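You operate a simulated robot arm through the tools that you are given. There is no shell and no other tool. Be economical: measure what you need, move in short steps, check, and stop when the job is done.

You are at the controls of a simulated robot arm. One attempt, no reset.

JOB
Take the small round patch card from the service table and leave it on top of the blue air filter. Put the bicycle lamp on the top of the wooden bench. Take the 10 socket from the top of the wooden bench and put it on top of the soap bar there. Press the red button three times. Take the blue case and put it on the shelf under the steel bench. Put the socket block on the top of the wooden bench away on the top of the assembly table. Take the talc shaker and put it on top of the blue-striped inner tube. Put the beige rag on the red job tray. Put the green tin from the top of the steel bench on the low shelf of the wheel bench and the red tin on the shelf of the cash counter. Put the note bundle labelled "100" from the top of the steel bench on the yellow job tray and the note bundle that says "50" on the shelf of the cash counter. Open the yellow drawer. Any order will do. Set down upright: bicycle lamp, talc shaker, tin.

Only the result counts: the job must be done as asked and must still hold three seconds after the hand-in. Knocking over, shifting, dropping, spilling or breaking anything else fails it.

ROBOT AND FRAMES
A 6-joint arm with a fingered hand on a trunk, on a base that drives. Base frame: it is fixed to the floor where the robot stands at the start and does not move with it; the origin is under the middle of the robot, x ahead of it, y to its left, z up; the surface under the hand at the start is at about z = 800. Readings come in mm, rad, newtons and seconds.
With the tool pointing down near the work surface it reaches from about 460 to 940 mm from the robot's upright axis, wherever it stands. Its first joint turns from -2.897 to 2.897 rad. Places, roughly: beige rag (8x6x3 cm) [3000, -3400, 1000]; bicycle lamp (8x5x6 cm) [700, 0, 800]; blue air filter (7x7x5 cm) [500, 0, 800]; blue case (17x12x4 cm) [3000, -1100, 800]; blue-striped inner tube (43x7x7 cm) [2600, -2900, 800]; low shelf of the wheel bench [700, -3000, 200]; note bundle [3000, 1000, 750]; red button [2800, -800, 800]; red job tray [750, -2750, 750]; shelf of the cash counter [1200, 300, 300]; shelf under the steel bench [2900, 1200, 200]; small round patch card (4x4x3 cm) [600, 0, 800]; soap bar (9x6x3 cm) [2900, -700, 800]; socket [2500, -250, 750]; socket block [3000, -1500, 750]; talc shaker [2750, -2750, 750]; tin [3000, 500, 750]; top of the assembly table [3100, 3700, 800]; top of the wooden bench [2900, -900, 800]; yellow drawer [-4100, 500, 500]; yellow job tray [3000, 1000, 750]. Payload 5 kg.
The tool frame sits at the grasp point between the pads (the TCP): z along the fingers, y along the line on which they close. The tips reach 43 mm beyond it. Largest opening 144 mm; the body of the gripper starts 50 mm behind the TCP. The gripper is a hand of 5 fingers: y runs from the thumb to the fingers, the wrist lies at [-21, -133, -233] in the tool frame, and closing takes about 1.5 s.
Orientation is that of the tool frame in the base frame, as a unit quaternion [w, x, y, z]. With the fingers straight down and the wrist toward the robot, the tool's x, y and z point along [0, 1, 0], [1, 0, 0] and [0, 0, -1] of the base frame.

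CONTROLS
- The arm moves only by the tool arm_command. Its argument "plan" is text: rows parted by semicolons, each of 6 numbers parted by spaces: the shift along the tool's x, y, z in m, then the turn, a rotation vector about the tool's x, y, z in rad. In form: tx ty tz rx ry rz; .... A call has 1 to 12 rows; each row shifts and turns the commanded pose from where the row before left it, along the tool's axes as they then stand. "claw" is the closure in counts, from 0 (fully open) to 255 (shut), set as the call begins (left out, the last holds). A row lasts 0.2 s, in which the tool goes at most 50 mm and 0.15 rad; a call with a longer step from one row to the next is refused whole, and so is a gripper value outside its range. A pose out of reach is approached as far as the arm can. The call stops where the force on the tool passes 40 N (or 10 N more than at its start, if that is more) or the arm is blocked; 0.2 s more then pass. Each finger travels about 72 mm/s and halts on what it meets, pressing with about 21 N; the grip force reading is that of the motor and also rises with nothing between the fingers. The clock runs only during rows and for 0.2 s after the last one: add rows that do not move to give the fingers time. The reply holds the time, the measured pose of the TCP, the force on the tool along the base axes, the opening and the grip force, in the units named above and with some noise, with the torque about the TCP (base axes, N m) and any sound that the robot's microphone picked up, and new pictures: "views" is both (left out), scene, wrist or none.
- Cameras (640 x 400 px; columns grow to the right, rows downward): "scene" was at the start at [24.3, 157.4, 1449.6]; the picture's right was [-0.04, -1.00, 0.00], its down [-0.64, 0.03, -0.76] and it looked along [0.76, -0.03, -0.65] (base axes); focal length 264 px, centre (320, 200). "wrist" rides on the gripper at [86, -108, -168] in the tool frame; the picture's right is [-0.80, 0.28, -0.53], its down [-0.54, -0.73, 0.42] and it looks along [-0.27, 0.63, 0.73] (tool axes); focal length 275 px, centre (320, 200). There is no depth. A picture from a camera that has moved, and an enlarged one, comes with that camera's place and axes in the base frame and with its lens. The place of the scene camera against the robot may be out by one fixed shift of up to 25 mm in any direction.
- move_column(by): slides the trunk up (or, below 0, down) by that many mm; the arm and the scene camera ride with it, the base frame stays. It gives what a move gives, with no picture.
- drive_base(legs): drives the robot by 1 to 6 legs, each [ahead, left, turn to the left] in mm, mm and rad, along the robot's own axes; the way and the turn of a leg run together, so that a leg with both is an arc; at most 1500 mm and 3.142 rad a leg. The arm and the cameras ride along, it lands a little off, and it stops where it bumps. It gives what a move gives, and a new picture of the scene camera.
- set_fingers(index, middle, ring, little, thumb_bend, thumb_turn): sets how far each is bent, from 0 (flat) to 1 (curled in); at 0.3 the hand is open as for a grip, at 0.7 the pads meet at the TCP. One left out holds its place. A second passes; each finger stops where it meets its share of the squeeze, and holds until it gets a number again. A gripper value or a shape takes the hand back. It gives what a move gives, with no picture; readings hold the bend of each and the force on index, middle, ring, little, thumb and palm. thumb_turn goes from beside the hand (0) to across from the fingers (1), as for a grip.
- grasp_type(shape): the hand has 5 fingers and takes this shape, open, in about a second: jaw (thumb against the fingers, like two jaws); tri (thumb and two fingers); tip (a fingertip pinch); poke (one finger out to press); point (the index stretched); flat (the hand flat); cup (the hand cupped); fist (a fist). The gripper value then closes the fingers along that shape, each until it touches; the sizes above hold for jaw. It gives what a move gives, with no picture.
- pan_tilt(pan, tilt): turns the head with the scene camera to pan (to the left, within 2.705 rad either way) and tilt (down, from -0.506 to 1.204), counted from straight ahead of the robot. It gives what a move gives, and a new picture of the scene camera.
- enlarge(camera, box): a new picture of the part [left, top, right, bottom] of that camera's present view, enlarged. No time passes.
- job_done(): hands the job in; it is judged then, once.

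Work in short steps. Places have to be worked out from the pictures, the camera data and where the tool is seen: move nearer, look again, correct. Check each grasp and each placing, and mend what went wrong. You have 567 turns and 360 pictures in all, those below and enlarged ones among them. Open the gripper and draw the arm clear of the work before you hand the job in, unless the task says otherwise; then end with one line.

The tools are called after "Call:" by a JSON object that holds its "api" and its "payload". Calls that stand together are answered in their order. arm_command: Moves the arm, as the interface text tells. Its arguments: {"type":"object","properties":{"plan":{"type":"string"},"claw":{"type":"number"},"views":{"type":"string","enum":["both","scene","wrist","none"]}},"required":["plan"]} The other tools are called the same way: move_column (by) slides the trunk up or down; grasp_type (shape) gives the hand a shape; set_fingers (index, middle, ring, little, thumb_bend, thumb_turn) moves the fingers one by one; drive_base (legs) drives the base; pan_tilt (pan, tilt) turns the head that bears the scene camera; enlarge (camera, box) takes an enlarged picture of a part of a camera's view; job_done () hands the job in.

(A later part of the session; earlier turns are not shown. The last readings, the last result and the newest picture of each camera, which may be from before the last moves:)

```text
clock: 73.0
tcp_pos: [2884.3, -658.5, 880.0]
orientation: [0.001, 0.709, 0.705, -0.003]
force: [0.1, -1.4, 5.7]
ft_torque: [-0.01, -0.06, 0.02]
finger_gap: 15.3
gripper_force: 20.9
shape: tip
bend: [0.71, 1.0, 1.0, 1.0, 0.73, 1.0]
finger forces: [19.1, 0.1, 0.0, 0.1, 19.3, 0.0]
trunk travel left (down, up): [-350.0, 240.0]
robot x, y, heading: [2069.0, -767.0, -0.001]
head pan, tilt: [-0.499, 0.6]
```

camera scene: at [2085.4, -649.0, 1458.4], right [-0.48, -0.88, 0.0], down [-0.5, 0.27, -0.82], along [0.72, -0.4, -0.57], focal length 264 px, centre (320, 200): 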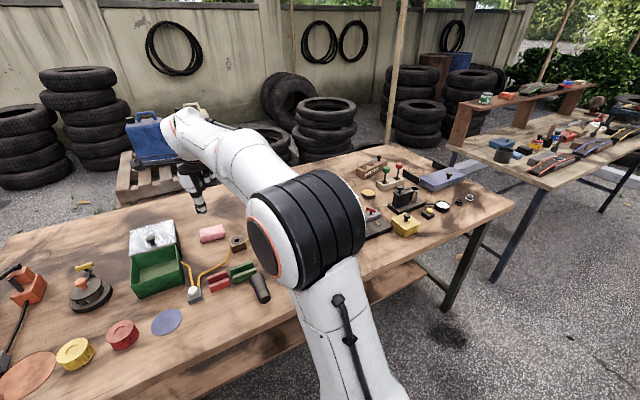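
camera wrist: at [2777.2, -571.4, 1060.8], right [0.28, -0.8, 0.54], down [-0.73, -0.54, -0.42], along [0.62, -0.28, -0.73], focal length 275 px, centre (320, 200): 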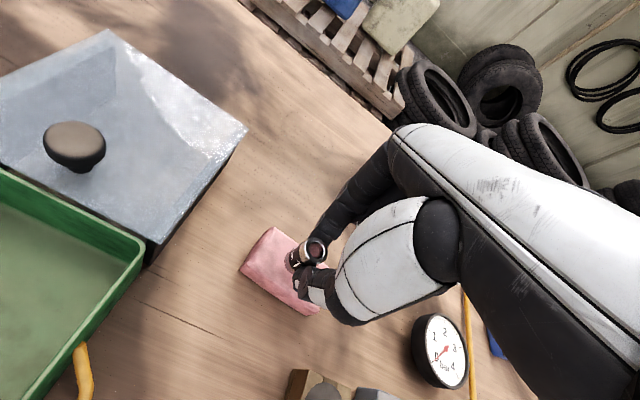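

Contact at 5.7 N. I open and rise.

Call:
{"api": "arm_command", "payload": {"plan": "0 0 0 0 0 0;0 0 0 0 0 0;0 0 0 0 0 0;0 0 0 0 0 0;0 0 -0.015 0 0 0;0 0 -0.04 0 0 0;0 0 -0.045 0 0 0;0 0 -0.03 0 0 0;0 0 0 0 0 0", "claw": 180, "views": "wrist"}}

Call:
{"api": "enlarge", "payload": {"camera": "wrist", "box": [200, 200, 480, 400]}}

```text
clock: 75.0
tcp_pos: [2886.3, -659.2, 1010.0]
orientation: [0.0, 0.71, 0.704, -0.004]
force: [0.3, 0.6, 0.2]
ft_torque: [0.0, 0.02, 0.02]
finger_gap: 42.3
gripper_force: 0.1
shape: tip
bend: [0.73, 0.98, 0.99, 0.99, 0.74, 1.0]
finger forces: [0.0, 0.0, 0.1, 0.0, 0.1, 0.0]
trunk travel left (down, up): [-350.0, 240.0]
robot x, y, heading: [2066.8, -764.8, -0.003]
head pan, tilt: [-0.499, 0.6]
camera wrist: at [2778.7, -571.9, 1179.1], right [0.28, -0.8, 0.54], down [-0.73, -0.54, -0.42], along [0.62, -0.28, -0.73], focal length 275 px, centre (320, 200)
```

wrist: 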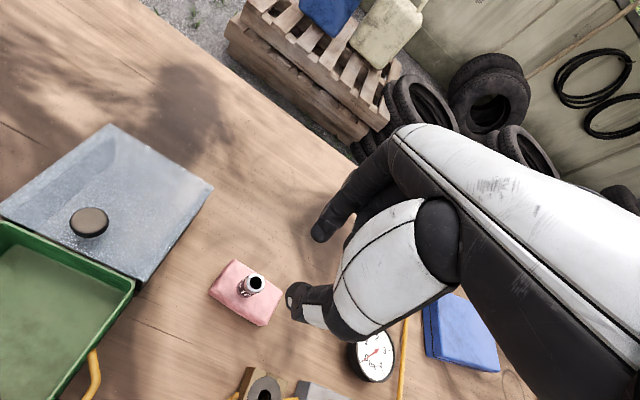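

```text
2.00 times, centred on (340, 300) of wrist
camera zoom: at [2778.7, -571.9, 1179.1], right [0.28, -0.8, 0.54], down [-0.73, -0.54, -0.42], along [0.62, -0.28, -0.73], focal length 551 px, centre (280, 0)
```

zoom: 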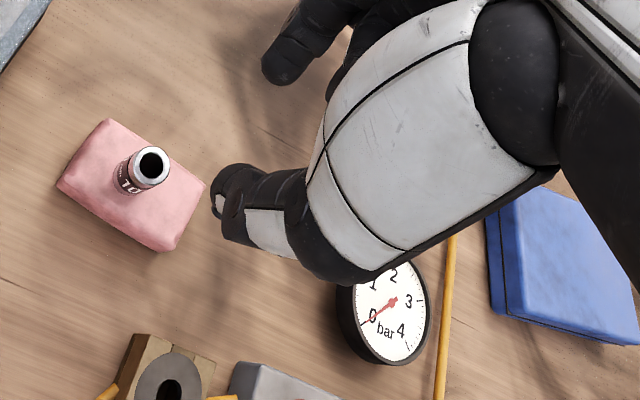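

The socket stands on the soap. Next is the red button: I take the poke shape and hover near (2800,-800) to see the fingertip and button.

Call:
{"api": "grasp_type", "payload": {"shape": "poke"}}

Call:
{"api": "arm_command", "payload": {"plan": "-0.035 -0.02 0 0 0 0;-0.035 -0.02 0 0 0 0;-0.035 -0.022 0 0 0 0;-0.036 -0.024 0 0 0 0;0 0 0 0 0 0;0 0 0 0 0 0"}}

```text
clock: 75.9
tcp_pos: [2885.3, -659.0, 1009.0]
orientation: [0.0, 0.709, 0.705, -0.004]
force: [0.1, -0.4, 0.8]
ft_torque: [0.0, 0.0, -0.03]
finger_gap: 0.0
gripper_force: 0.1
shape: poke
bend: [0.7, 0.7, 0.99, 0.99, 1.0, 1.0]
finger forces: [0.0, 0.0, 0.1, 0.1, 0.0, 0.1]
trunk travel left (down, up): [-350.0, 240.0]
robot x, y, heading: [2067.8, -769.6, 0.0]
head pan, tilt: [-0.499, 0.6]
```

```text
clock: 77.3
tcp_pos: [2797.6, -799.0, 1007.7]
orientation: [0.0, 0.71, 0.704, -0.004]
force: [-0.5, 0.3, -0.4]
ft_torque: [-0.02, 0.0, 0.01]
finger_gap: 0.1
gripper_force: 0.0
shape: poke
bend: [0.7, 0.7, 0.99, 0.99, 1.0, 1.0]
finger forces: [0.0, 0.1, 0.0, 0.0, 0.1, 0.0]
trunk travel left (down, up): [-350.0, 240.0]
robot x, y, heading: [2067.4, -769.1, -0.007]
head pan, tilt: [-0.499, 0.6]
camera scene: at [2085.1, -648.9, 1458.4], right [-0.48, -0.88, 0.0], down [-0.5, 0.27, -0.83], along [0.72, -0.4, -0.57], focal length 264 px, centre (320, 200)
camera wrist: at [2690.7, -711.9, 1177.0], right [0.28, -0.8, 0.54], down [-0.73, -0.54, -0.42], along [0.62, -0.28, -0.73], focal length 275 px, centre (320, 200)
```

scene: 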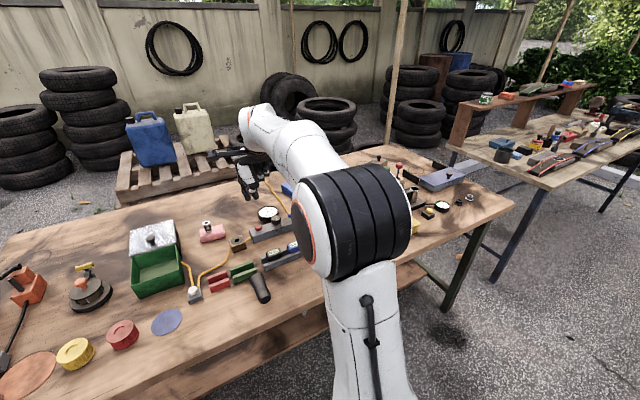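
wrist: 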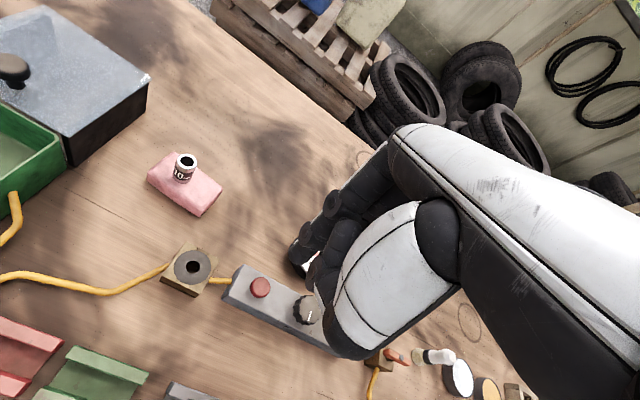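

I zoom to see the fingertip and button.

Call:
{"api": "enlarge", "payload": {"camera": "wrist", "box": [200, 200, 400, 350]}}

```text
2.67 times, centred on (300, 275) of wrist
camera zoom: at [2690.7, -711.9, 1177.0], right [0.28, -0.8, 0.54], down [-0.73, -0.54, -0.42], along [0.62, -0.28, -0.73], focal length 734 px, centre (373, 0)
```

zoom: 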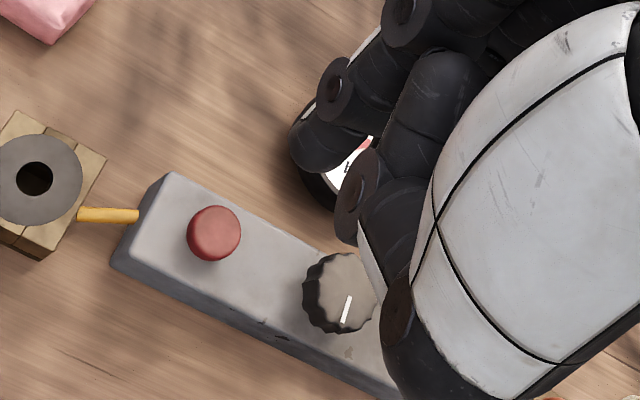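

Button top is at about (2799,-801,855). I curl the middle finger so only the index points, then lower to about 10 mm above it.

Call:
{"api": "set_fingers", "payload": {"middle": 1.0}}

Call:
{"api": "arm_command", "payload": {"plan": "-0.012 0.001 0.03 0 0 0;0 0 0.04 0 0 0;0 0 0.02 0 0 0;0 0 0 0 0 0", "views": "wrist"}}

Call:
{"api": "enlarge", "payload": {"camera": "wrist", "box": [220, 200, 400, 340]}}

```text
clock: 78.3
tcp_pos: [2797.3, -799.1, 1008.2]
orientation: [-0.001, 0.71, 0.705, -0.004]
force: [0.0, 0.3, -0.8]
ft_torque: [0.0, -0.01, 0.03]
finger_gap: 48.4
gripper_force: 0.1
shape: fingers
bend: [0.7, 0.79, 0.99, 0.99, 1.0, 1.0]
finger forces: [0.0, 0.0, 0.0, 0.0, 0.0, 0.1]
trunk travel left (down, up): [-350.0, 240.0]
robot x, y, heading: [2066.5, -768.9, -0.005]
head pan, tilt: [-0.499, 0.6]
```

```text
clock: 79.3
tcp_pos: [2796.4, -812.7, 919.9]
orientation: [-0.001, 0.71, 0.704, -0.004]
force: [-0.4, -0.2, -0.6]
ft_torque: [-0.03, 0.02, 0.0]
finger_gap: 48.7
gripper_force: 0.0
shape: fingers
bend: [0.7, 0.79, 0.99, 0.99, 1.0, 1.0]
finger forces: [0.0, 0.0, 0.0, 0.1, 0.0, 0.0]
trunk travel left (down, up): [-350.0, 240.0]
robot x, y, heading: [2065.9, -767.0, -0.004]
head pan, tilt: [-0.499, 0.6]
camera wrist: at [2690.1, -724.7, 1089.7], right [0.28, -0.8, 0.54], down [-0.73, -0.54, -0.42], along [0.62, -0.28, -0.73], focal length 275 px, centre (320, 200)
```

wrist: 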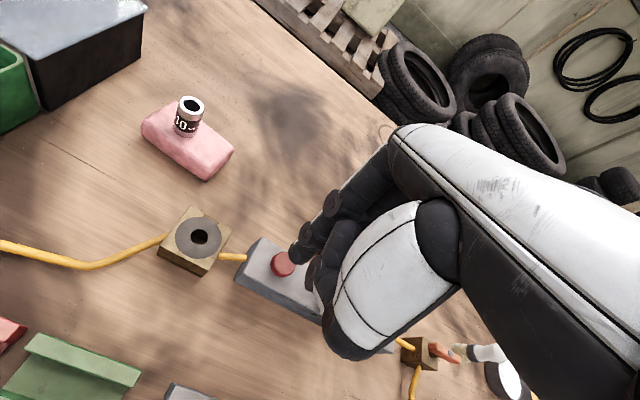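

```text
2.86 times, centred on (310, 270) of wrist
camera zoom: at [2690.1, -724.7, 1089.7], right [0.28, -0.8, 0.54], down [-0.73, -0.54, -0.42], along [0.62, -0.28, -0.73], focal length 786 px, centre (349, 0)
```

zoom: 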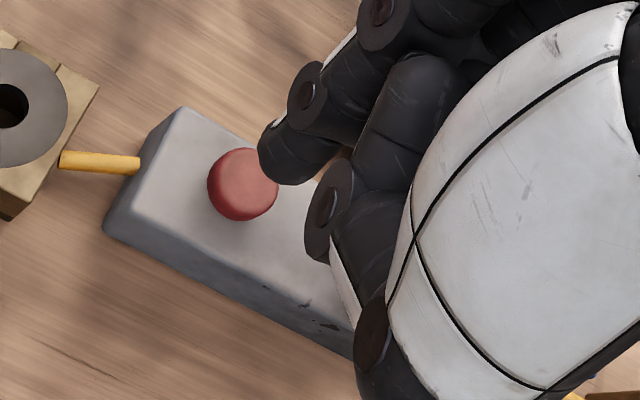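

The fingertip lines up over the button. I lower slowly for the first press.

Call:
{"api": "arm_command", "payload": {"plan": "0 0 0.012 0 0 0;0 0 0.005 0 0 0;0 0 0.002 0 0 0;0 0 0.002 0 0 0;0 0 0.002 0 0 0;0 0 0 0 0 0", "views": "wrist"}}

```text
clock: 80.7
tcp_pos: [2798.2, -810.9, 897.4]
orientation: [0.0, 0.71, 0.704, -0.004]
force: [-0.2, -0.8, -0.6]
ft_torque: [0.0, 0.0, -0.01]
finger_gap: 48.2
gripper_force: 0.0
shape: fingers
bend: [0.7, 0.79, 0.99, 0.99, 1.0, 1.0]
finger forces: [0.1, 0.0, 0.0, 0.1, 0.1, 0.1]
trunk travel left (down, up): [-350.0, 240.0]
robot x, y, heading: [2067.1, -766.6, -0.007]
head pan, tilt: [-0.499, 0.6]
camera wrist: at [2691.0, -723.5, 1067.2], right [0.28, -0.8, 0.54], down [-0.73, -0.54, -0.42], along [0.62, -0.28, -0.73], focal length 275 px, centre (320, 200)
```

wrist: 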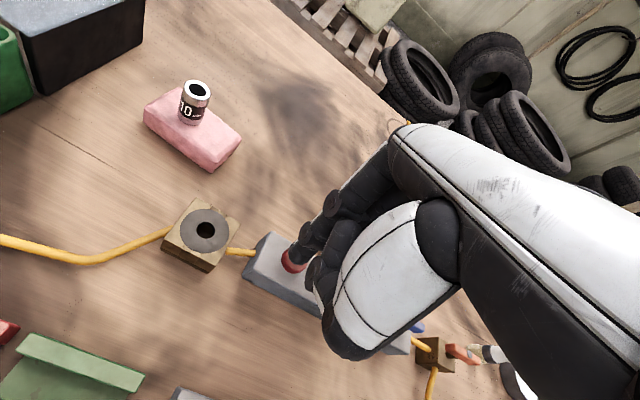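

Tip is right over the button. I continue down in 1.5 mm steps until force rises.

Call:
{"api": "arm_command", "payload": {"plan": "0 0 0.0015 0 0 0;0 0 0.0015 0 0 0;0 0 0.0015 0 0 0;0 0 0 0 0 0", "views": "none"}}

```text
clock: 81.7
tcp_pos: [2798.4, -810.8, 893.3]
orientation: [-0.001, 0.709, 0.705, -0.004]
force: [0.9, 0.6, 1.1]
ft_torque: [0.0, 0.02, -0.03]
finger_gap: 48.3
gripper_force: 0.1
shape: fingers
bend: [0.7, 0.79, 0.99, 0.99, 1.0, 1.0]
finger forces: [1.2, 0.0, 0.0, 0.0, 0.1, 0.0]
trunk travel left (down, up): [-350.0, 240.0]
robot x, y, heading: [2064.8, -768.0, -0.002]
head pan, tilt: [-0.499, 0.6]
```

Contact begins (1.2 N). I press further and listen for a click.

Call:
{"api": "arm_command", "payload": {"plan": "0 0 0.0015 0 0 0;0 0 0.0015 0 0 0;0 0 0.0015 0 0 0;0 0 0 0 0 0", "views": "none"}}

```text
clock: 82.7
tcp_pos: [2799.3, -811.1, 888.4]
orientation: [0.0, 0.71, 0.705, -0.004]
force: [0.3, -0.9, 3.2]
ft_torque: [0.03, -0.04, 0.03]
finger_gap: 48.1
gripper_force: 1.1
shape: fingers
bend: [0.7, 0.79, 0.99, 0.99, 1.0, 1.0]
finger forces: [3.3, 0.0, 0.0, 0.0, 0.0, 0.1]
trunk travel left (down, up): [-350.0, 240.0]
robot x, y, heading: [2067.3, -767.8, -0.003]
head pan, tilt: [-0.499, 0.6]
heard: click
```

A click: that's press one. I rise 12 mm to release, and press again.

Call:
{"api": "arm_command", "payload": {"plan": "0 0 -0.006 0 0 0;0 0 -0.006 0 0 0;0 0 0 0 0 0;0 0 0 0 0 0", "views": "none"}}

Call:
{"api": "arm_command", "payload": {"plan": "0 0 0.006 0 0 0;0 0 0.002 0 0 0;0 0 0.002 0 0 0;0 0 0.002 0 0 0;0 0 0 0 0 0", "views": "none"}}

Call:
{"api": "arm_command", "payload": {"plan": "0 0 -0.006 0 0 0;0 0 -0.006 0 0 0;0 0 0 0 0 0;0 0 0 0 0 0", "views": "none"}}

```text
clock: 83.7
tcp_pos: [2798.4, -810.7, 900.4]
orientation: [0.0, 0.71, 0.704, -0.004]
force: [0.2, 0.1, -0.5]
ft_torque: [0.0, -0.01, 0.02]
finger_gap: 48.4
gripper_force: 0.0
shape: fingers
bend: [0.7, 0.79, 0.99, 0.99, 1.0, 1.0]
finger forces: [0.0, 0.1, 0.1, 0.0, 0.0, 0.0]
trunk travel left (down, up): [-350.0, 240.0]
robot x, y, heading: [2067.2, -763.1, -0.002]
head pan, tilt: [-0.499, 0.6]
```

```text
clock: 84.9
tcp_pos: [2798.4, -811.3, 887.6]
orientation: [0.0, 0.709, 0.705, -0.004]
force: [0.8, 0.3, 3.5]
ft_torque: [0.04, -0.06, -0.03]
finger_gap: 48.3
gripper_force: 1.4
shape: fingers
bend: [0.7, 0.79, 0.99, 0.99, 1.0, 1.0]
finger forces: [3.1, 0.1, 0.0, 0.0, 0.0, 0.0]
trunk travel left (down, up): [-350.0, 240.0]
robot x, y, heading: [2069.4, -767.8, -0.004]
head pan, tilt: [-0.499, 0.6]
heard: click
```

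```text
clock: 85.9
tcp_pos: [2797.8, -812.1, 900.8]
orientation: [0.0, 0.709, 0.705, -0.004]
force: [-0.1, 0.1, -0.2]
ft_torque: [-0.02, 0.02, -0.01]
finger_gap: 48.8
gripper_force: 0.0
shape: fingers
bend: [0.7, 0.79, 0.99, 0.99, 1.0, 1.0]
finger forces: [0.1, 0.0, 0.1, 0.0, 0.0, 0.0]
trunk travel left (down, up): [-350.0, 240.0]
robot x, y, heading: [2066.8, -767.4, -0.002]
head pan, tilt: [-0.499, 0.6]
```

Two clicks so far. I make the third press, then rise well clear.

Call:
{"api": "arm_command", "payload": {"plan": "0 0 0.006 0 0 0;0 0 0.002 0 0 0;0 0 0.002 0 0 0;0 0 0.002 0 0 0;0 0 0 0 0 0", "views": "none"}}

Call:
{"api": "arm_command", "payload": {"plan": "0 0 -0.006 0 0 0;0 0 -0.04 0 0 0;0 0 -0.045 0 0 0;0 0 -0.045 0 0 0;0 0 -0.02 0 0 0;0 0 0 0 0 0", "views": "none"}}

```text
clock: 87.1
tcp_pos: [2798.4, -811.6, 888.3]
orientation: [0.0, 0.71, 0.704, -0.003]
force: [1.3, 0.2, 2.9]
ft_torque: [0.03, -0.04, 0.0]
finger_gap: 48.7
gripper_force: 1.7
shape: fingers
bend: [0.7, 0.79, 0.99, 0.99, 1.0, 1.0]
finger forces: [3.1, 0.0, 0.0, 0.0, 0.0, 0.0]
trunk travel left (down, up): [-350.0, 240.0]
robot x, y, heading: [2066.7, -771.1, -0.004]
head pan, tilt: [-0.499, 0.6]
heard: click
```

```text
clock: 88.5
tcp_pos: [2799.2, -810.5, 1045.0]
orientation: [0.001, 0.71, 0.704, -0.003]
force: [0.1, -0.3, -0.7]
ft_torque: [0.0, 0.0, 0.03]
finger_gap: 48.7
gripper_force: 0.1
shape: fingers
bend: [0.7, 0.79, 0.99, 0.99, 1.0, 1.0]
finger forces: [0.0, 0.0, 0.0, 0.1, 0.0, 0.1]
trunk travel left (down, up): [-350.0, 240.0]
robot x, y, heading: [2064.1, -769.9, -0.009]
head pan, tilt: [-0.499, 0.6]
```

All three presses clicked. Next the blue case: I raise the arm a bit and strafe right to y≈−1100 to face it.

Call:
{"api": "grasp_type", "payload": {"shape": "jaw"}}

Call:
{"api": "drive_base", "payload": {"legs": [[0, -330, 0]]}}

Call:
{"api": "arm_command", "payload": {"plan": "0 0.03 -0.02 0 0 0;0 0 0 0 0 0", "views": "wrist"}}

```text
clock: 89.4
tcp_pos: [2799.3, -810.7, 1043.6]
orientation: [0.0, 0.71, 0.704, -0.004]
force: [0.0, 0.0, 0.0]
ft_torque: [-0.04, 0.0, -0.04]
finger_gap: 143.8
gripper_force: 0.0
shape: jaw
bend: [0.3, 0.3, 0.3, 0.3, 0.3, 0.98]
finger forces: [0.0, 0.0, 0.0, 0.0, 0.1, 0.0]
trunk travel left (down, up): [-350.0, 240.0]
robot x, y, heading: [2070.0, -765.5, -0.004]
head pan, tilt: [-0.499, 0.6]
```

```text
clock: 91.6
tcp_pos: [2795.8, -1149.4, 1043.0]
orientation: [0.0, 0.711, 0.703, -0.003]
force: [-0.2, -0.2, 0.2]
ft_torque: [-0.05, -0.02, -0.02]
finger_gap: 143.8
gripper_force: 0.1
shape: jaw
bend: [0.3, 0.3, 0.3, 0.3, 0.3, 0.98]
finger forces: [0.0, 0.0, 0.0, 0.0, 0.1, 0.1]
trunk travel left (down, up): [-350.0, 240.0]
robot x, y, heading: [2066.7, -1099.2, -0.007]
head pan, tilt: [-0.499, 0.6]
camera scene: at [2083.5, -983.2, 1458.4], right [-0.49, -0.87, 0.0], down [-0.49, 0.28, -0.83], along [0.72, -0.4, -0.56], focal length 264 px, centre (320, 200)
```

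scene: 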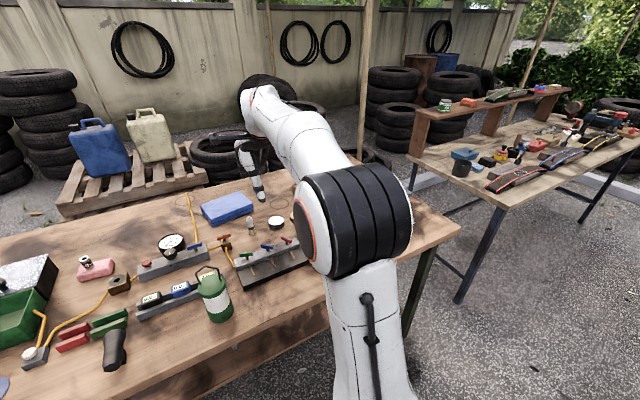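

```text
clock: 92.2
tcp_pos: [2826.5, -1149.8, 1064.5]
orientation: [0.0, 0.712, 0.702, -0.004]
force: [-0.1, 1.2, 0.3]
ft_torque: [0.01, -0.01, 0.0]
finger_gap: 144.0
gripper_force: 0.1
shape: jaw
bend: [0.3, 0.3, 0.3, 0.3, 0.3, 0.98]
finger forces: [0.0, 0.1, 0.0, 0.0, 0.0, 0.0]
trunk travel left (down, up): [-350.0, 240.0]
robot x, y, heading: [2066.4, -1097.0, -0.009]
head pan, tilt: [-0.499, 0.6]
camera wrist: at [2720.4, -1060.6, 1233.4], right [0.28, -0.8, 0.54], down [-0.73, -0.54, -0.42], along [0.62, -0.28, -0.73], focal length 275 px, centre (320, 200)
```

wrist: 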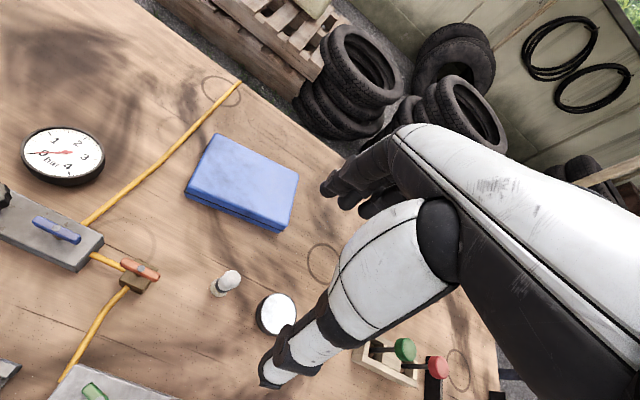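

The case is centred at about (3000,-1080), with its short axis yawed about +11°. It is at the limit of my reach, so I check the floor gap between base and bench before moving closer.

Call:
{"api": "pan_tilt", "payload": {"pan": 0.3, "tilt": 1.2}}

```text
clock: 93.3
tcp_pos: [2826.5, -1149.5, 1063.9]
orientation: [0.0, 0.712, 0.702, -0.005]
force: [0.1, 0.5, -0.5]
ft_torque: [0.03, 0.0, 0.02]
finger_gap: 144.1
gripper_force: 0.1
shape: jaw
bend: [0.3, 0.3, 0.3, 0.3, 0.3, 0.98]
finger forces: [0.0, 0.0, 0.1, 0.0, 0.0, 0.0]
trunk travel left (down, up): [-350.0, 240.0]
robot x, y, heading: [2065.5, -1103.0, -0.009]
head pan, tilt: [0.3, 1.201]
camera scene: at [2059.9, -924.2, 1413.8], right [0.29, -0.96, 0.0], down [-0.89, -0.27, -0.36], along [0.35, 0.1, -0.93], focal length 264 px, centre (320, 200)
```

scene: 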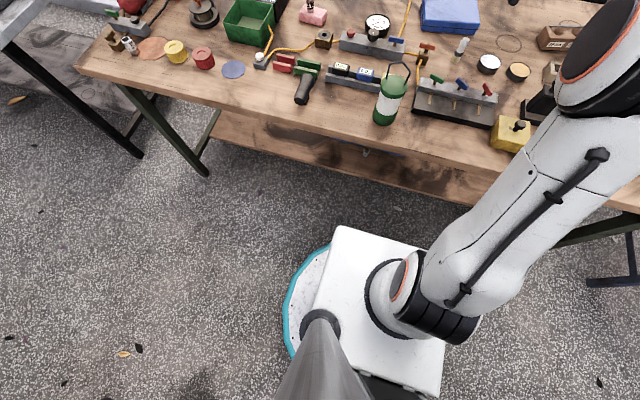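

Plenty of room: the base front is at about 2370 and the shelf starts at about 2680. I drive 130 mm ahead.

Call:
{"api": "drive_base", "payload": {"legs": [[130, 0, 0]]}}

```text
clock: 94.6
tcp_pos: [2955.3, -1151.4, 1062.6]
orientation: [0.0, 0.712, 0.702, -0.003]
force: [0.5, -0.6, 0.4]
ft_torque: [0.03, 0.0, 0.01]
finger_gap: 144.0
gripper_force: 0.0
shape: jaw
bend: [0.3, 0.3, 0.3, 0.3, 0.3, 0.98]
finger forces: [0.0, 0.1, 0.0, 0.0, 0.1, 0.0]
trunk travel left (down, up): [-350.0, 240.0]
robot x, y, heading: [2190.1, -1101.2, -0.008]
head pan, tilt: [0.3, 1.201]
camera scene: at [2188.7, -925.4, 1413.8], right [0.29, -0.96, 0.0], down [-0.89, -0.27, -0.36], along [0.35, 0.1, -0.93], focal length 264 px, centre (320, 200)
```

scene: 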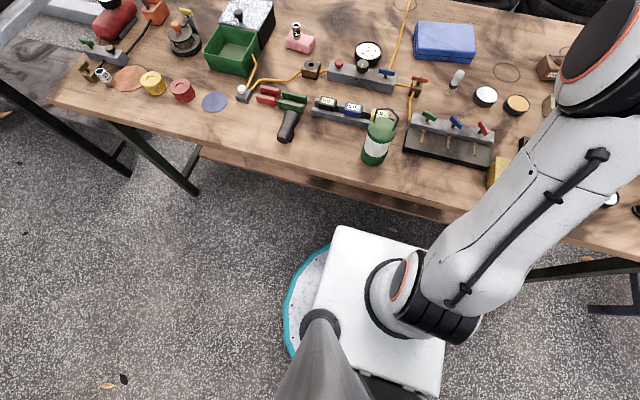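

I move above the case and yaw to +11°, then lower to z≈960 for a look.

Call:
{"api": "arm_command", "payload": {"plan": "0.036 0.023 0 0 0 0;0.036 0.022 0 0 0 0;0 0 0 0 0 -0.1;0 0 0 0 0 -0.105;0 0 0.04 0 0 0;0 0 0.04 0 0 0;0 0 0.02 0 0 0;0 0 0 0 0 0", "views": "wrist"}}

```text
clock: 96.4
tcp_pos: [3001.0, -1080.0, 961.6]
orientation: [-0.001, 0.636, 0.772, -0.003]
force: [0.8, 0.0, 0.1]
ft_torque: [0.01, 0.01, -0.02]
finger_gap: 144.4
gripper_force: 0.1
shape: jaw
bend: [0.3, 0.3, 0.3, 0.3, 0.3, 0.98]
finger forces: [0.0, 0.0, 0.0, 0.0, 0.1, 0.0]
trunk travel left (down, up): [-350.0, 240.0]
robot x, y, heading: [2196.7, -1101.1, -0.007]
head pan, tilt: [0.3, 1.201]
camera wrist: at [2879.0, -1014.9, 1132.1], right [0.43, -0.73, 0.54], down [-0.61, -0.67, -0.42], along [0.66, -0.15, -0.73], focal length 275 px, centre (320, 200)
```

wrist: 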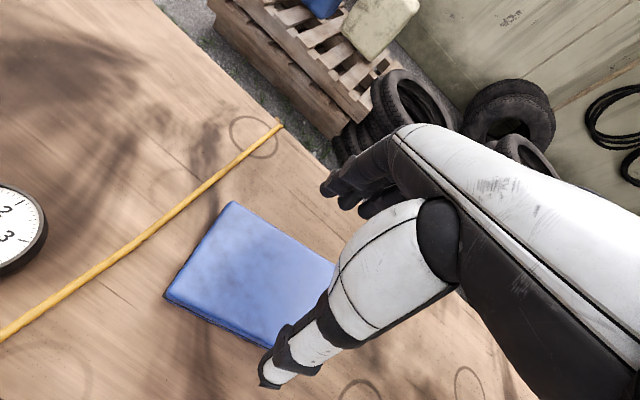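

Case centre is confirmed at (3001,-1082), yaw about 7°. I trim the yaw and descend around it.

Call:
{"api": "arm_command", "payload": {"plan": "0 0 0.03 0 0 0.07;0 0 0.03 0 0 0;0 0 0.025 0 0 0;0 0 0.015 0 0 0;0 0 0.01 0 0 0;0 0 0 0 0 0"}}

```text
clock: 97.8
tcp_pos: [3000.6, -1080.1, 852.5]
orientation: [0.001, 0.663, 0.748, -0.003]
force: [0.6, 1.1, 1.5]
ft_torque: [0.0, -0.09, -0.01]
finger_gap: 144.0
gripper_force: 0.0
shape: jaw
bend: [0.3, 0.3, 0.3, 0.3, 0.3, 0.98]
finger forces: [1.5, 0.1, 0.0, 0.0, 0.0, 0.0]
trunk travel left (down, up): [-350.0, 240.0]
robot x, y, heading: [2191.3, -1103.8, -0.014]
head pan, tilt: [0.3, 1.201]
camera scene: at [2188.5, -925.4, 1413.8], right [0.29, -0.96, 0.0], down [-0.89, -0.27, -0.36], along [0.35, 0.1, -0.93], focal length 264 px, centre (320, 200)
camera wrist: at [2882.9, -1007.4, 1022.3], right [0.38, -0.75, 0.54], down [-0.66, -0.63, -0.42], along [0.65, -0.19, -0.73], focal length 275 px, centre (320, 200)
```

scene: 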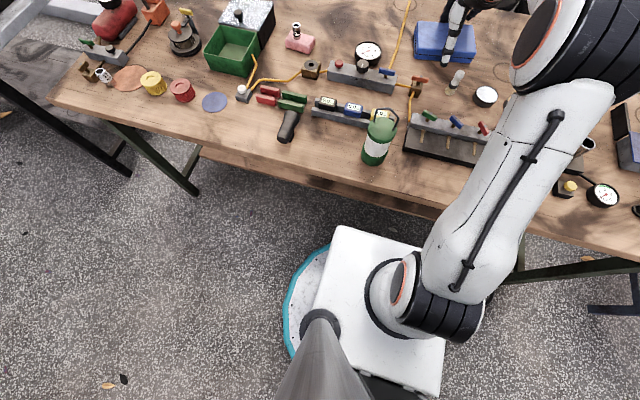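
wrist: 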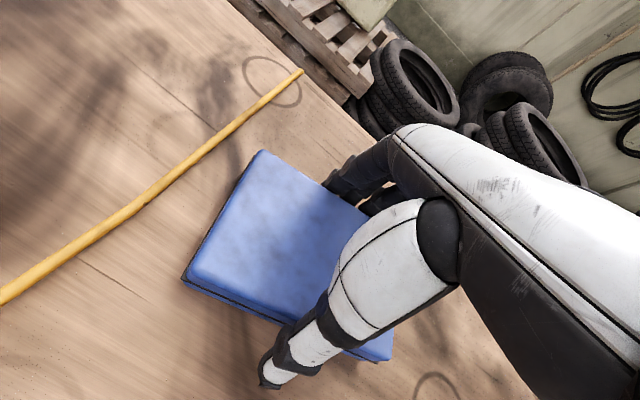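

The index is touching the case's far edge (1.5 N) while the thumb has spare room. I rise, shift +10 mm forward and descend again.

Call:
{"api": "arm_command", "payload": {"plan": "0 0 -0.03 0 0 0;0 0 -0.02 0 0 0;0 0.011 0 0 0 0;0 0 0.03 0 0 0;0 0 0.018 0 0 0;0 0 0 0 0 0", "views": "wrist"}}

```text
clock: 99.2
tcp_pos: [3011.1, -1080.8, 854.0]
orientation: [0.0, 0.663, 0.749, -0.004]
force: [0.5, -0.2, 0.0]
ft_torque: [-0.01, 0.0, 0.01]
finger_gap: 143.7
gripper_force: 0.1
shape: jaw
bend: [0.3, 0.3, 0.3, 0.3, 0.3, 0.98]
finger forces: [0.0, 0.1, 0.0, 0.1, 0.1, 0.0]
trunk travel left (down, up): [-350.0, 240.0]
robot x, y, heading: [2194.6, -1102.4, -0.011]
head pan, tilt: [0.3, 1.201]
camera wrist: at [2893.4, -1006.9, 1024.0], right [0.38, -0.75, 0.54], down [-0.66, -0.63, -0.42], along [0.65, -0.19, -0.73], focal length 275 px, centre (320, 200)
```

wrist: 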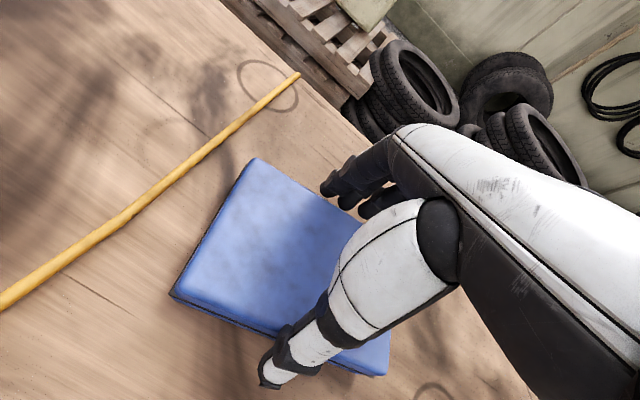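

No contact now. I lower 3 mm and close.

Call:
{"api": "arm_command", "payload": {"plan": "0 0 0.003 0 0 0;0 0 0 0 0 0;0 0 0 0 0 0;0 0 0 0 0 0;0 0 0 0 0 0;0 0 0 0 0 0", "claw": 255, "views": "wrist"}}

```text
clock: 100.6
tcp_pos: [3009.9, -1079.7, 851.6]
orientation: [0.0, 0.663, 0.748, -0.004]
force: [0.0, 0.1, 4.0]
ft_torque: [0.0, -0.17, 0.1]
finger_gap: 120.1
gripper_force: 20.9
shape: jaw
bend: [0.27, 0.36, 0.33, 0.34, 0.32, 0.98]
finger forces: [11.4, 6.1, 2.4, 1.1, 22.1, 0.0]
trunk travel left (down, up): [-350.0, 240.0]
robot x, y, heading: [2196.2, -1106.7, -0.009]
head pan, tilt: [0.3, 1.201]
camera wrist: at [2892.9, -1006.9, 1021.9], right [0.38, -0.75, 0.54], down [-0.66, -0.63, -0.42], along [0.65, -0.19, -0.73], focal length 275 px, centre (320, 200)
```

wrist: 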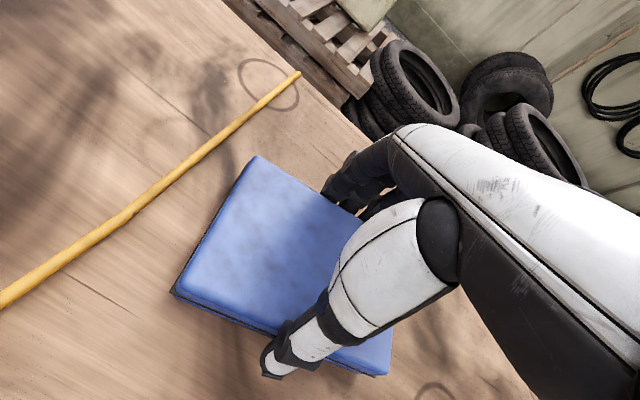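

Gripped at 120 mm. I lift and check that it stays.

Call:
{"api": "arm_command", "payload": {"plan": "0 0 -0.02 0 0 0;0 0 -0.03 0 0 0;0 0 -0.04 0 0 0;0 0 -0.04 0 0 0;0 0 0 0 0 0"}}

```text
clock: 101.8
tcp_pos: [3011.0, -1078.8, 983.8]
orientation: [0.0, 0.663, 0.749, -0.004]
force: [-1.3, 0.1, -3.2]
ft_torque: [-0.02, -0.05, -0.01]
finger_gap: 120.4
gripper_force: 21.0
shape: jaw
bend: [0.27, 0.36, 0.33, 0.34, 0.32, 0.97]
finger forces: [12.5, 6.2, 2.3, 0.9, 21.8, 0.0]
trunk travel left (down, up): [-350.0, 240.0]
robot x, y, heading: [2193.9, -1102.6, -0.012]
head pan, tilt: [0.3, 1.201]
camera scene: at [2188.6, -925.4, 1413.7], right [0.29, -0.96, 0.0], down [-0.89, -0.27, -0.36], along [0.35, 0.1, -0.93], focal length 264 px, centre (320, 200)
camera wrist: at [2893.6, -1005.5, 1154.1], right [0.38, -0.75, 0.54], down [-0.66, -0.63, -0.42], along [0.65, -0.19, -0.73], focal length 275 px, centre (320, 200)
```

scene: 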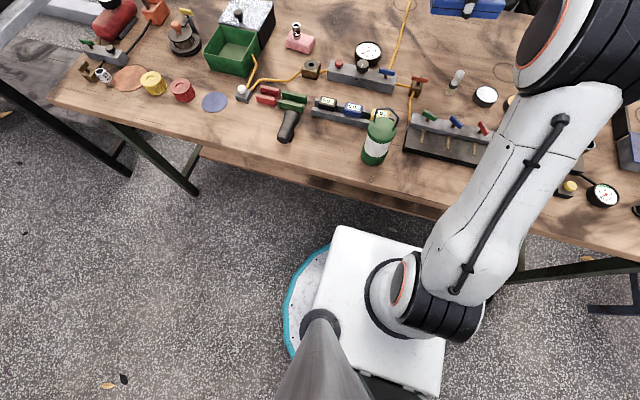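
wrist: 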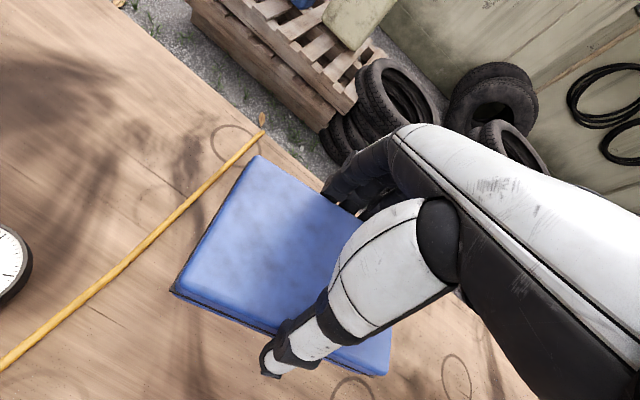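

The case is held securely. I raise and retract the arm, then back off and look left along the aisle to the steel bench.

Call:
{"api": "arm_command", "payload": {"plan": "0 0 -0.045 0 0 0;0 0 -0.045 0 0 0;0 -0.045 0 0 0 0;0 -0.045 0 0 0 0;0 -0.045 0 0 0 0;0 -0.045 0 0 0 0;0 -0.045 0 0 0 0;0 -0.045 0 0 0 0;0 0 0 0 0 0", "views": "none"}}

Call:
{"api": "pan_tilt", "payload": {"pan": 1.5, "tilt": 0.5}}

Call:
{"api": "pan_tilt", "payload": {"pan": 2.3, "tilt": 0.4}}

```text
clock: 103.8
tcp_pos: [2743.1, -1110.6, 1072.1]
orientation: [-0.001, 0.664, 0.748, -0.004]
force: [-1.1, 0.0, -2.5]
ft_torque: [0.01, -0.05, -0.03]
finger_gap: 120.3
gripper_force: 20.9
shape: jaw
bend: [0.27, 0.36, 0.33, 0.35, 0.32, 0.97]
finger forces: [12.2, 6.3, 2.5, 1.2, 22.1, 0.0]
trunk travel left (down, up): [-350.0, 240.0]
robot x, y, heading: [2192.6, -1101.7, -0.007]
head pan, tilt: [0.3, 1.201]
```

```text
clock: 105.2
tcp_pos: [2744.0, -1111.6, 1071.1]
orientation: [-0.001, 0.663, 0.748, -0.005]
force: [-0.7, 0.2, -3.8]
ft_torque: [0.0, -0.01, 0.01]
finger_gap: 120.5
gripper_force: 20.6
shape: jaw
bend: [0.27, 0.36, 0.33, 0.35, 0.32, 0.97]
finger forces: [12.3, 6.2, 2.6, 1.0, 22.0, 0.0]
trunk travel left (down, up): [-350.0, 240.0]
robot x, y, heading: [2192.6, -1102.3, -0.014]
head pan, tilt: [1.499, 0.499]
camera scene: at [2142.6, -850.7, 1467.4], right [1.0, -0.08, 0.0], down [-0.04, -0.48, -0.88], along [0.07, 0.87, -0.48], focal length 264 px, centre (320, 200)
```

scene: 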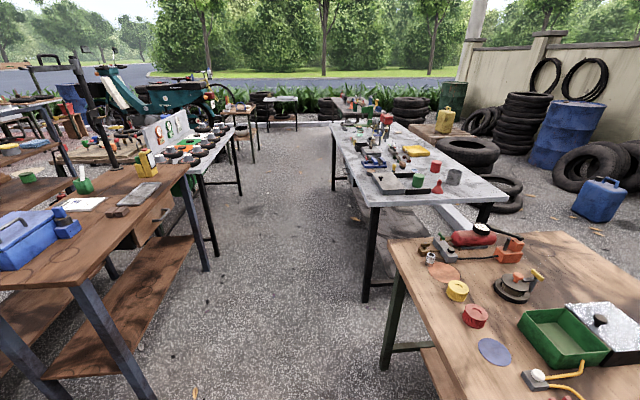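

```text
clock: 106.4
tcp_pos: [2744.7, -1110.5, 1071.6]
orientation: [0.0, 0.663, 0.748, -0.005]
force: [-0.3, -0.8, -4.5]
ft_torque: [-0.02, -0.05, -0.02]
finger_gap: 120.1
gripper_force: 21.1
shape: jaw
bend: [0.27, 0.36, 0.33, 0.35, 0.32, 0.97]
finger forces: [12.3, 6.2, 2.6, 1.1, 22.0, 0.0]
trunk travel left (down, up): [-350.0, 240.0]
robot x, y, heading: [2193.5, -1098.5, -0.009]
head pan, tilt: [2.3, 0.4]
camera scene: at [2074.1, -871.6, 1476.6], right [0.75, 0.66, 0.0], down [0.26, -0.29, -0.92], along [-0.61, 0.69, -0.39], focal length 264 px, centre (320, 200)
```

scene: 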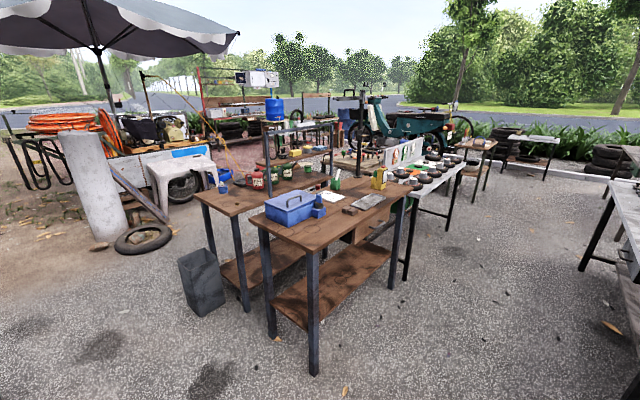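

The aisle between the cash counter (x≲1370) and the steel bench (x≳2500, y 370–2050) is wide. I back up to x≈1820 and strafe left to y≈1150.

Call:
{"api": "drive_base", "payload": {"legs": [[-370, 0, 0.01], [0, 1400, 0], [0, 850, 0]]}}

Call:
{"api": "pan_tilt", "payload": {"pan": 0.0, "tilt": 0.6}}

```text
clock: 119.4
tcp_pos: [2426.2, 1124.7, 1072.2]
orientation: [-0.001, 0.67, 0.742, -0.004]
force: [0.5, -1.1, -3.5]
ft_torque: [-0.01, -0.02, -0.02]
finger_gap: 120.2
gripper_force: 21.5
shape: jaw
bend: [0.27, 0.36, 0.33, 0.35, 0.32, 0.97]
finger forces: [12.2, 6.3, 2.5, 1.1, 22.0, 0.0]
trunk travel left (down, up): [-350.0, 240.0]
robot x, y, heading: [1875.9, 1141.9, -0.033]
head pan, tilt: [2.3, 0.4]
camera scene: at [1759.7, 1377.7, 1476.6], right [0.77, 0.64, 0.0], down [0.25, -0.3, -0.92], along [-0.59, 0.71, -0.39], focal length 264 px, centre (320, 200)
```

scene: 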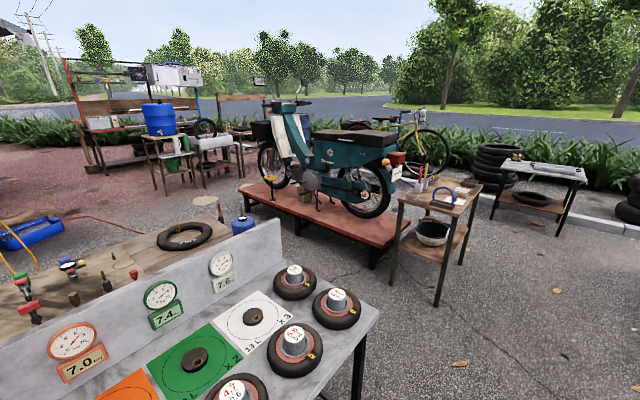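

```text
clock: 121.5
tcp_pos: [2425.6, 1125.7, 1072.2]
orientation: [0.0, 0.671, 0.742, -0.005]
force: [0.4, -0.6, -3.4]
ft_torque: [-0.01, -0.04, 0.02]
finger_gap: 120.4
gripper_force: 20.5
shape: jaw
bend: [0.27, 0.36, 0.33, 0.35, 0.32, 0.97]
finger forces: [12.4, 6.3, 2.5, 1.1, 22.0, 0.0]
trunk travel left (down, up): [-350.0, 240.0]
robot x, y, heading: [1875.2, 1144.0, -0.037]
head pan, tilt: [0.0, 0.6]
camera scene: at [1907.6, 1304.2, 1458.4], right [-0.03, -1.0, 0.0], down [-0.56, 0.02, -0.82], along [0.82, -0.03, -0.57], focal length 264 px, centre (320, 200)
```

scene: 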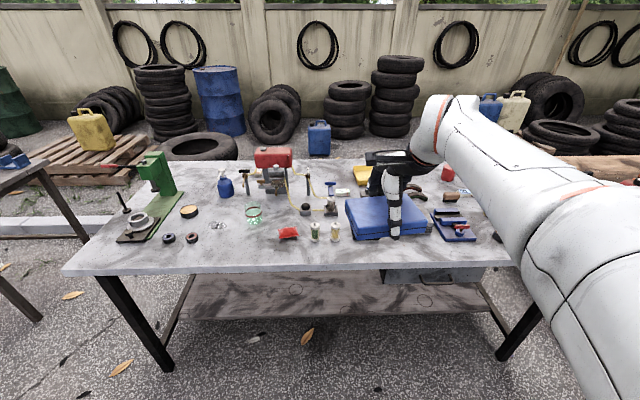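

The steel bench top edge is at about x≈2468 and its shelf front at about x≈2660. I retract the case to just outside the edge, then lower the trunk fully.

Call:
{"api": "arm_command", "payload": {"plan": "0 -0.035 0 0 0 0;0 -0.035 0 0 0 0;0 0 0 0 0 0", "views": "none"}}

Call:
{"api": "drive_base", "payload": {"legs": [[-45, 0, 0.03]]}}

Call:
{"api": "move_column", "payload": {"by": -350}}

Call:
{"api": "pan_tilt", "payload": {"pan": 0.0, "tilt": 0.6}}

```text
clock: 122.3
tcp_pos: [2356.0, 1120.1, 1072.0]
orientation: [-0.001, 0.671, 0.741, -0.004]
force: [0.0, -0.4, -3.7]
ft_torque: [0.02, -0.04, 0.0]
finger_gap: 120.4
gripper_force: 21.1
shape: jaw
bend: [0.27, 0.36, 0.33, 0.35, 0.32, 0.97]
finger forces: [12.4, 6.2, 2.4, 1.1, 22.0, 0.0]
trunk travel left (down, up): [-350.0, 240.0]
robot x, y, heading: [1873.6, 1140.4, -0.032]
head pan, tilt: [0.0, 0.6]
```

```text
clock: 123.2
tcp_pos: [2311.2, 1135.8, 1071.4]
orientation: [-0.001, 0.659, 0.752, -0.005]
force: [0.2, -0.9, -3.3]
ft_torque: [-0.01, -0.04, 0.01]
finger_gap: 120.3
gripper_force: 21.1
shape: jaw
bend: [0.27, 0.36, 0.33, 0.35, 0.32, 0.97]
finger forces: [12.3, 6.3, 2.4, 1.1, 21.9, 0.1]
trunk travel left (down, up): [-350.0, 240.0]
robot x, y, heading: [1831.8, 1145.4, -0.002]
head pan, tilt: [0.0, 0.6]
camera scene: at [1858.0, 1305.8, 1458.4], right [0.0, -1.0, 0.0], down [-0.56, 0.0, -0.83], along [0.83, 0.0, -0.56], focal length 264 px, centre (320, 200)
```

scene: 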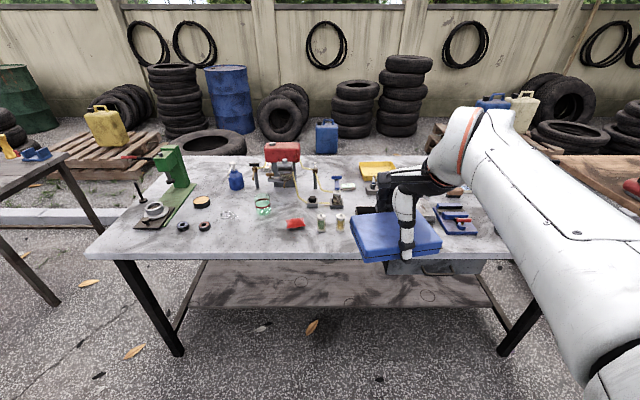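

```text
clock: 126.6
tcp_pos: [2312.5, 1133.6, 721.8]
orientation: [-0.001, 0.659, 0.752, -0.004]
force: [0.2, 0.1, -2.7]
ft_torque: [-0.01, 0.01, -0.01]
finger_gap: 120.5
gripper_force: 20.7
shape: jaw
bend: [0.27, 0.36, 0.33, 0.35, 0.32, 0.97]
finger forces: [12.4, 6.3, 2.4, 0.9, 21.7, 0.1]
trunk travel left (down, up): [0.0, 590.0]
robot x, y, heading: [1829.5, 1146.9, -0.003]
head pan, tilt: [0.0, 0.6]
```

```text
clock: 127.2
tcp_pos: [2311.9, 1135.0, 721.5]
orientation: [0.0, 0.659, 0.752, -0.004]
force: [0.7, -0.3, -4.3]
ft_torque: [-0.01, -0.03, -0.01]
finger_gap: 120.3
gripper_force: 21.1
shape: jaw
bend: [0.27, 0.36, 0.33, 0.35, 0.32, 0.97]
finger forces: [12.4, 6.1, 2.3, 1.0, 21.7, 0.0]
trunk travel left (down, up): [0.0, 590.0]
robot x, y, heading: [1831.9, 1142.9, -0.002]
head pan, tilt: [0.0, 0.6]
camera scene: at [1858.8, 1305.8, 1108.3], right [0.0, -1.0, 0.0], down [-0.57, 0.0, -0.82], along [0.82, 0.0, -0.57], focal length 264 px, centre (320, 200)
```

scene: 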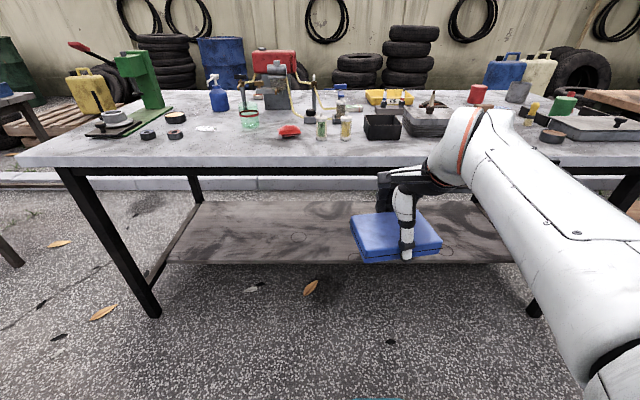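

The shelf top is at about z≈195, x 2660–3150, and a drawer box seems to hang under the bench at y≈900. I strafe left 170 mm and lower the case in front of the bench.

Call:
{"api": "drive_base", "payload": {"legs": [[0, 170, 0]]}}

Call:
{"api": "arm_command", "payload": {"plan": "0 0 0.045 0 0 0;0 0 0.045 0 0 0;0 0 0.045 0 0 0;0 0 0.045 0 0 0;0 0 0.045 0 0 0;0 0 0.045 0 0 0;0 0 0.045 0 0 0;0 0 0.045 0 0 0;0 0 0.02 0 0 0;0 0 0 0 0 0"}}

```text
clock: 128.7
tcp_pos: [2313.2, 1305.0, 722.4]
orientation: [-0.001, 0.659, 0.752, -0.004]
force: [0.2, 0.2, -4.1]
ft_torque: [0.03, -0.03, 0.02]
finger_gap: 120.3
gripper_force: 21.5
shape: jaw
bend: [0.27, 0.36, 0.33, 0.35, 0.32, 0.97]
finger forces: [12.3, 6.3, 2.3, 0.9, 21.9, 0.0]
trunk travel left (down, up): [0.0, 590.0]
robot x, y, heading: [1834.1, 1312.5, 0.003]
head pan, tilt: [0.0, 0.6]
camera scene: at [1858.6, 1475.8, 1108.3], right [0.0, -1.0, 0.0], down [-0.57, 0.0, -0.82], along [0.82, 0.0, -0.57], focal length 264 px, centre (320, 200)
```

scene: 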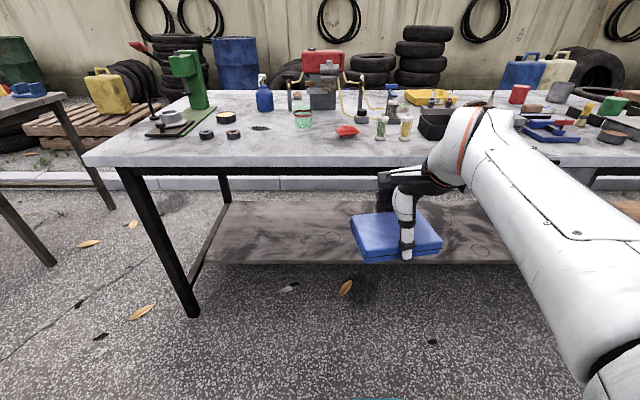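

```text
clock: 130.9
tcp_pos: [2311.0, 1303.0, 341.6]
orientation: [-0.001, 0.658, 0.753, -0.005]
force: [0.0, 0.2, -3.4]
ft_torque: [0.0, -0.03, 0.0]
finger_gap: 120.0
gripper_force: 21.4
shape: jaw
bend: [0.27, 0.36, 0.33, 0.35, 0.32, 0.97]
finger forces: [12.5, 6.1, 2.3, 1.0, 21.6, 0.1]
trunk travel left (down, up): [0.0, 590.0]
robot x, y, heading: [1828.6, 1315.8, 0.003]
head pan, tilt: [0.0, 0.6]
camera scene: at [1857.9, 1475.6, 1108.4], right [0.0, -1.0, 0.0], down [-0.57, 0.0, -0.82], along [0.82, 0.0, -0.57], focal length 264 px, centre (320, 200)
camera wrist: at [2194.3, 1374.3, 512.0], right [0.39, -0.75, 0.54], down [-0.65, -0.64, -0.41], along [0.65, -0.19, -0.74], focal length 275 px, centre (320, 200)
```

scene: 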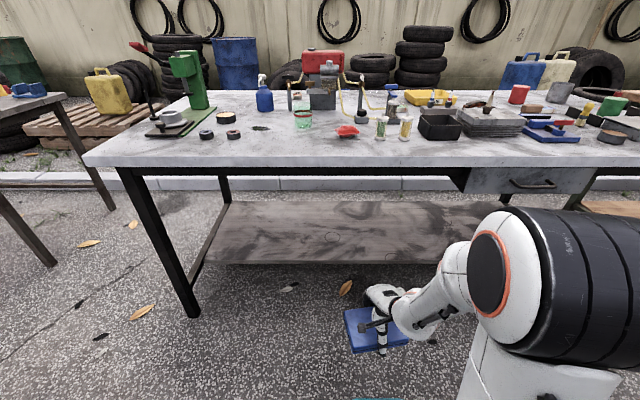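
wrist: 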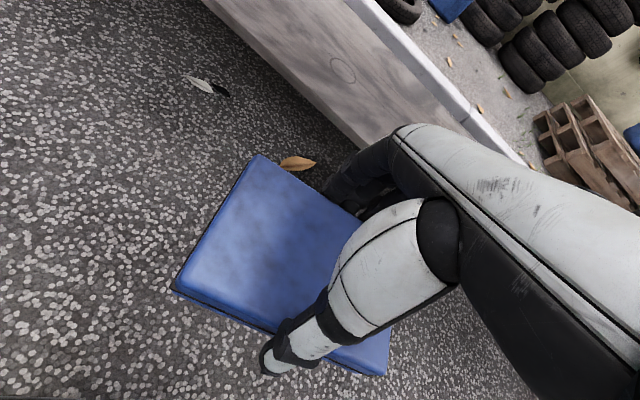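

Clear. I extend forward under the bench in steps, keeping the case bottom about 95 mm above the shelf.

Call:
{"api": "arm_command", "payload": {"plan": "-0.0058 0.043 0 0 0 0;-0.0058 0.043 0 0 0 0;-0.0058 0.043 0 0 0 0;-0.0058 0.043 0 0 0 0;-0.0058 0.043 0 0 0 0;-0.0058 0.043 0 0 0 0;-0.0058 0.043 0 0 0 0;0 0 0 0 0 0"}}

```text
clock: 132.7
tcp_pos: [2614.8, 1301.2, 340.5]
orientation: [-0.001, 0.659, 0.752, -0.003]
force: [-0.6, 0.2, -3.4]
ft_torque: [-0.02, -0.01, 0.0]
finger_gap: 120.2
gripper_force: 20.7
shape: jaw
bend: [0.27, 0.36, 0.33, 0.35, 0.32, 0.97]
finger forces: [12.5, 6.2, 2.3, 1.1, 21.8, 0.0]
trunk travel left (down, up): [0.0, 590.0]
robot x, y, heading: [1832.5, 1317.0, 0.0]
head pan, tilt: [0.0, 0.6]
camera scene: at [1858.0, 1475.6, 1108.4], right [0.0, -1.0, 0.0], down [-0.57, 0.0, -0.82], along [0.82, 0.0, -0.57], focal length 264 px, centre (320, 200)
camera wrist: at [2497.3, 1373.3, 510.5], right [0.39, -0.75, 0.54], down [-0.65, -0.64, -0.42], along [0.65, -0.19, -0.74], focal length 275 px, centre (320, 200)
```

scene: 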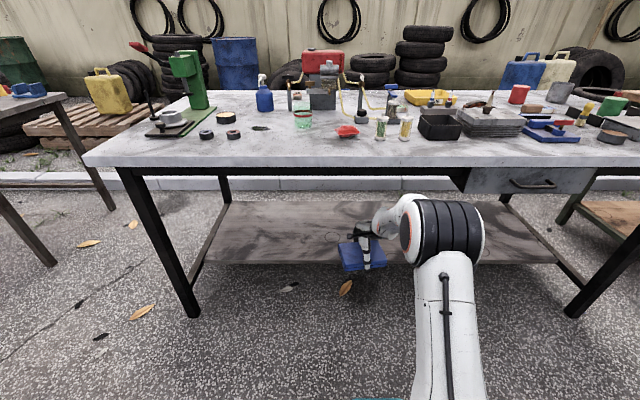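
wrist: 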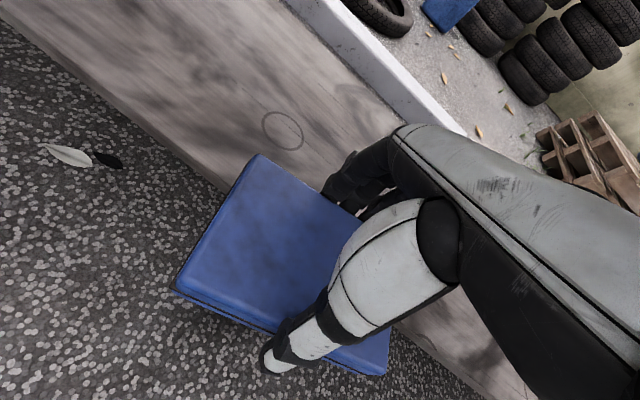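

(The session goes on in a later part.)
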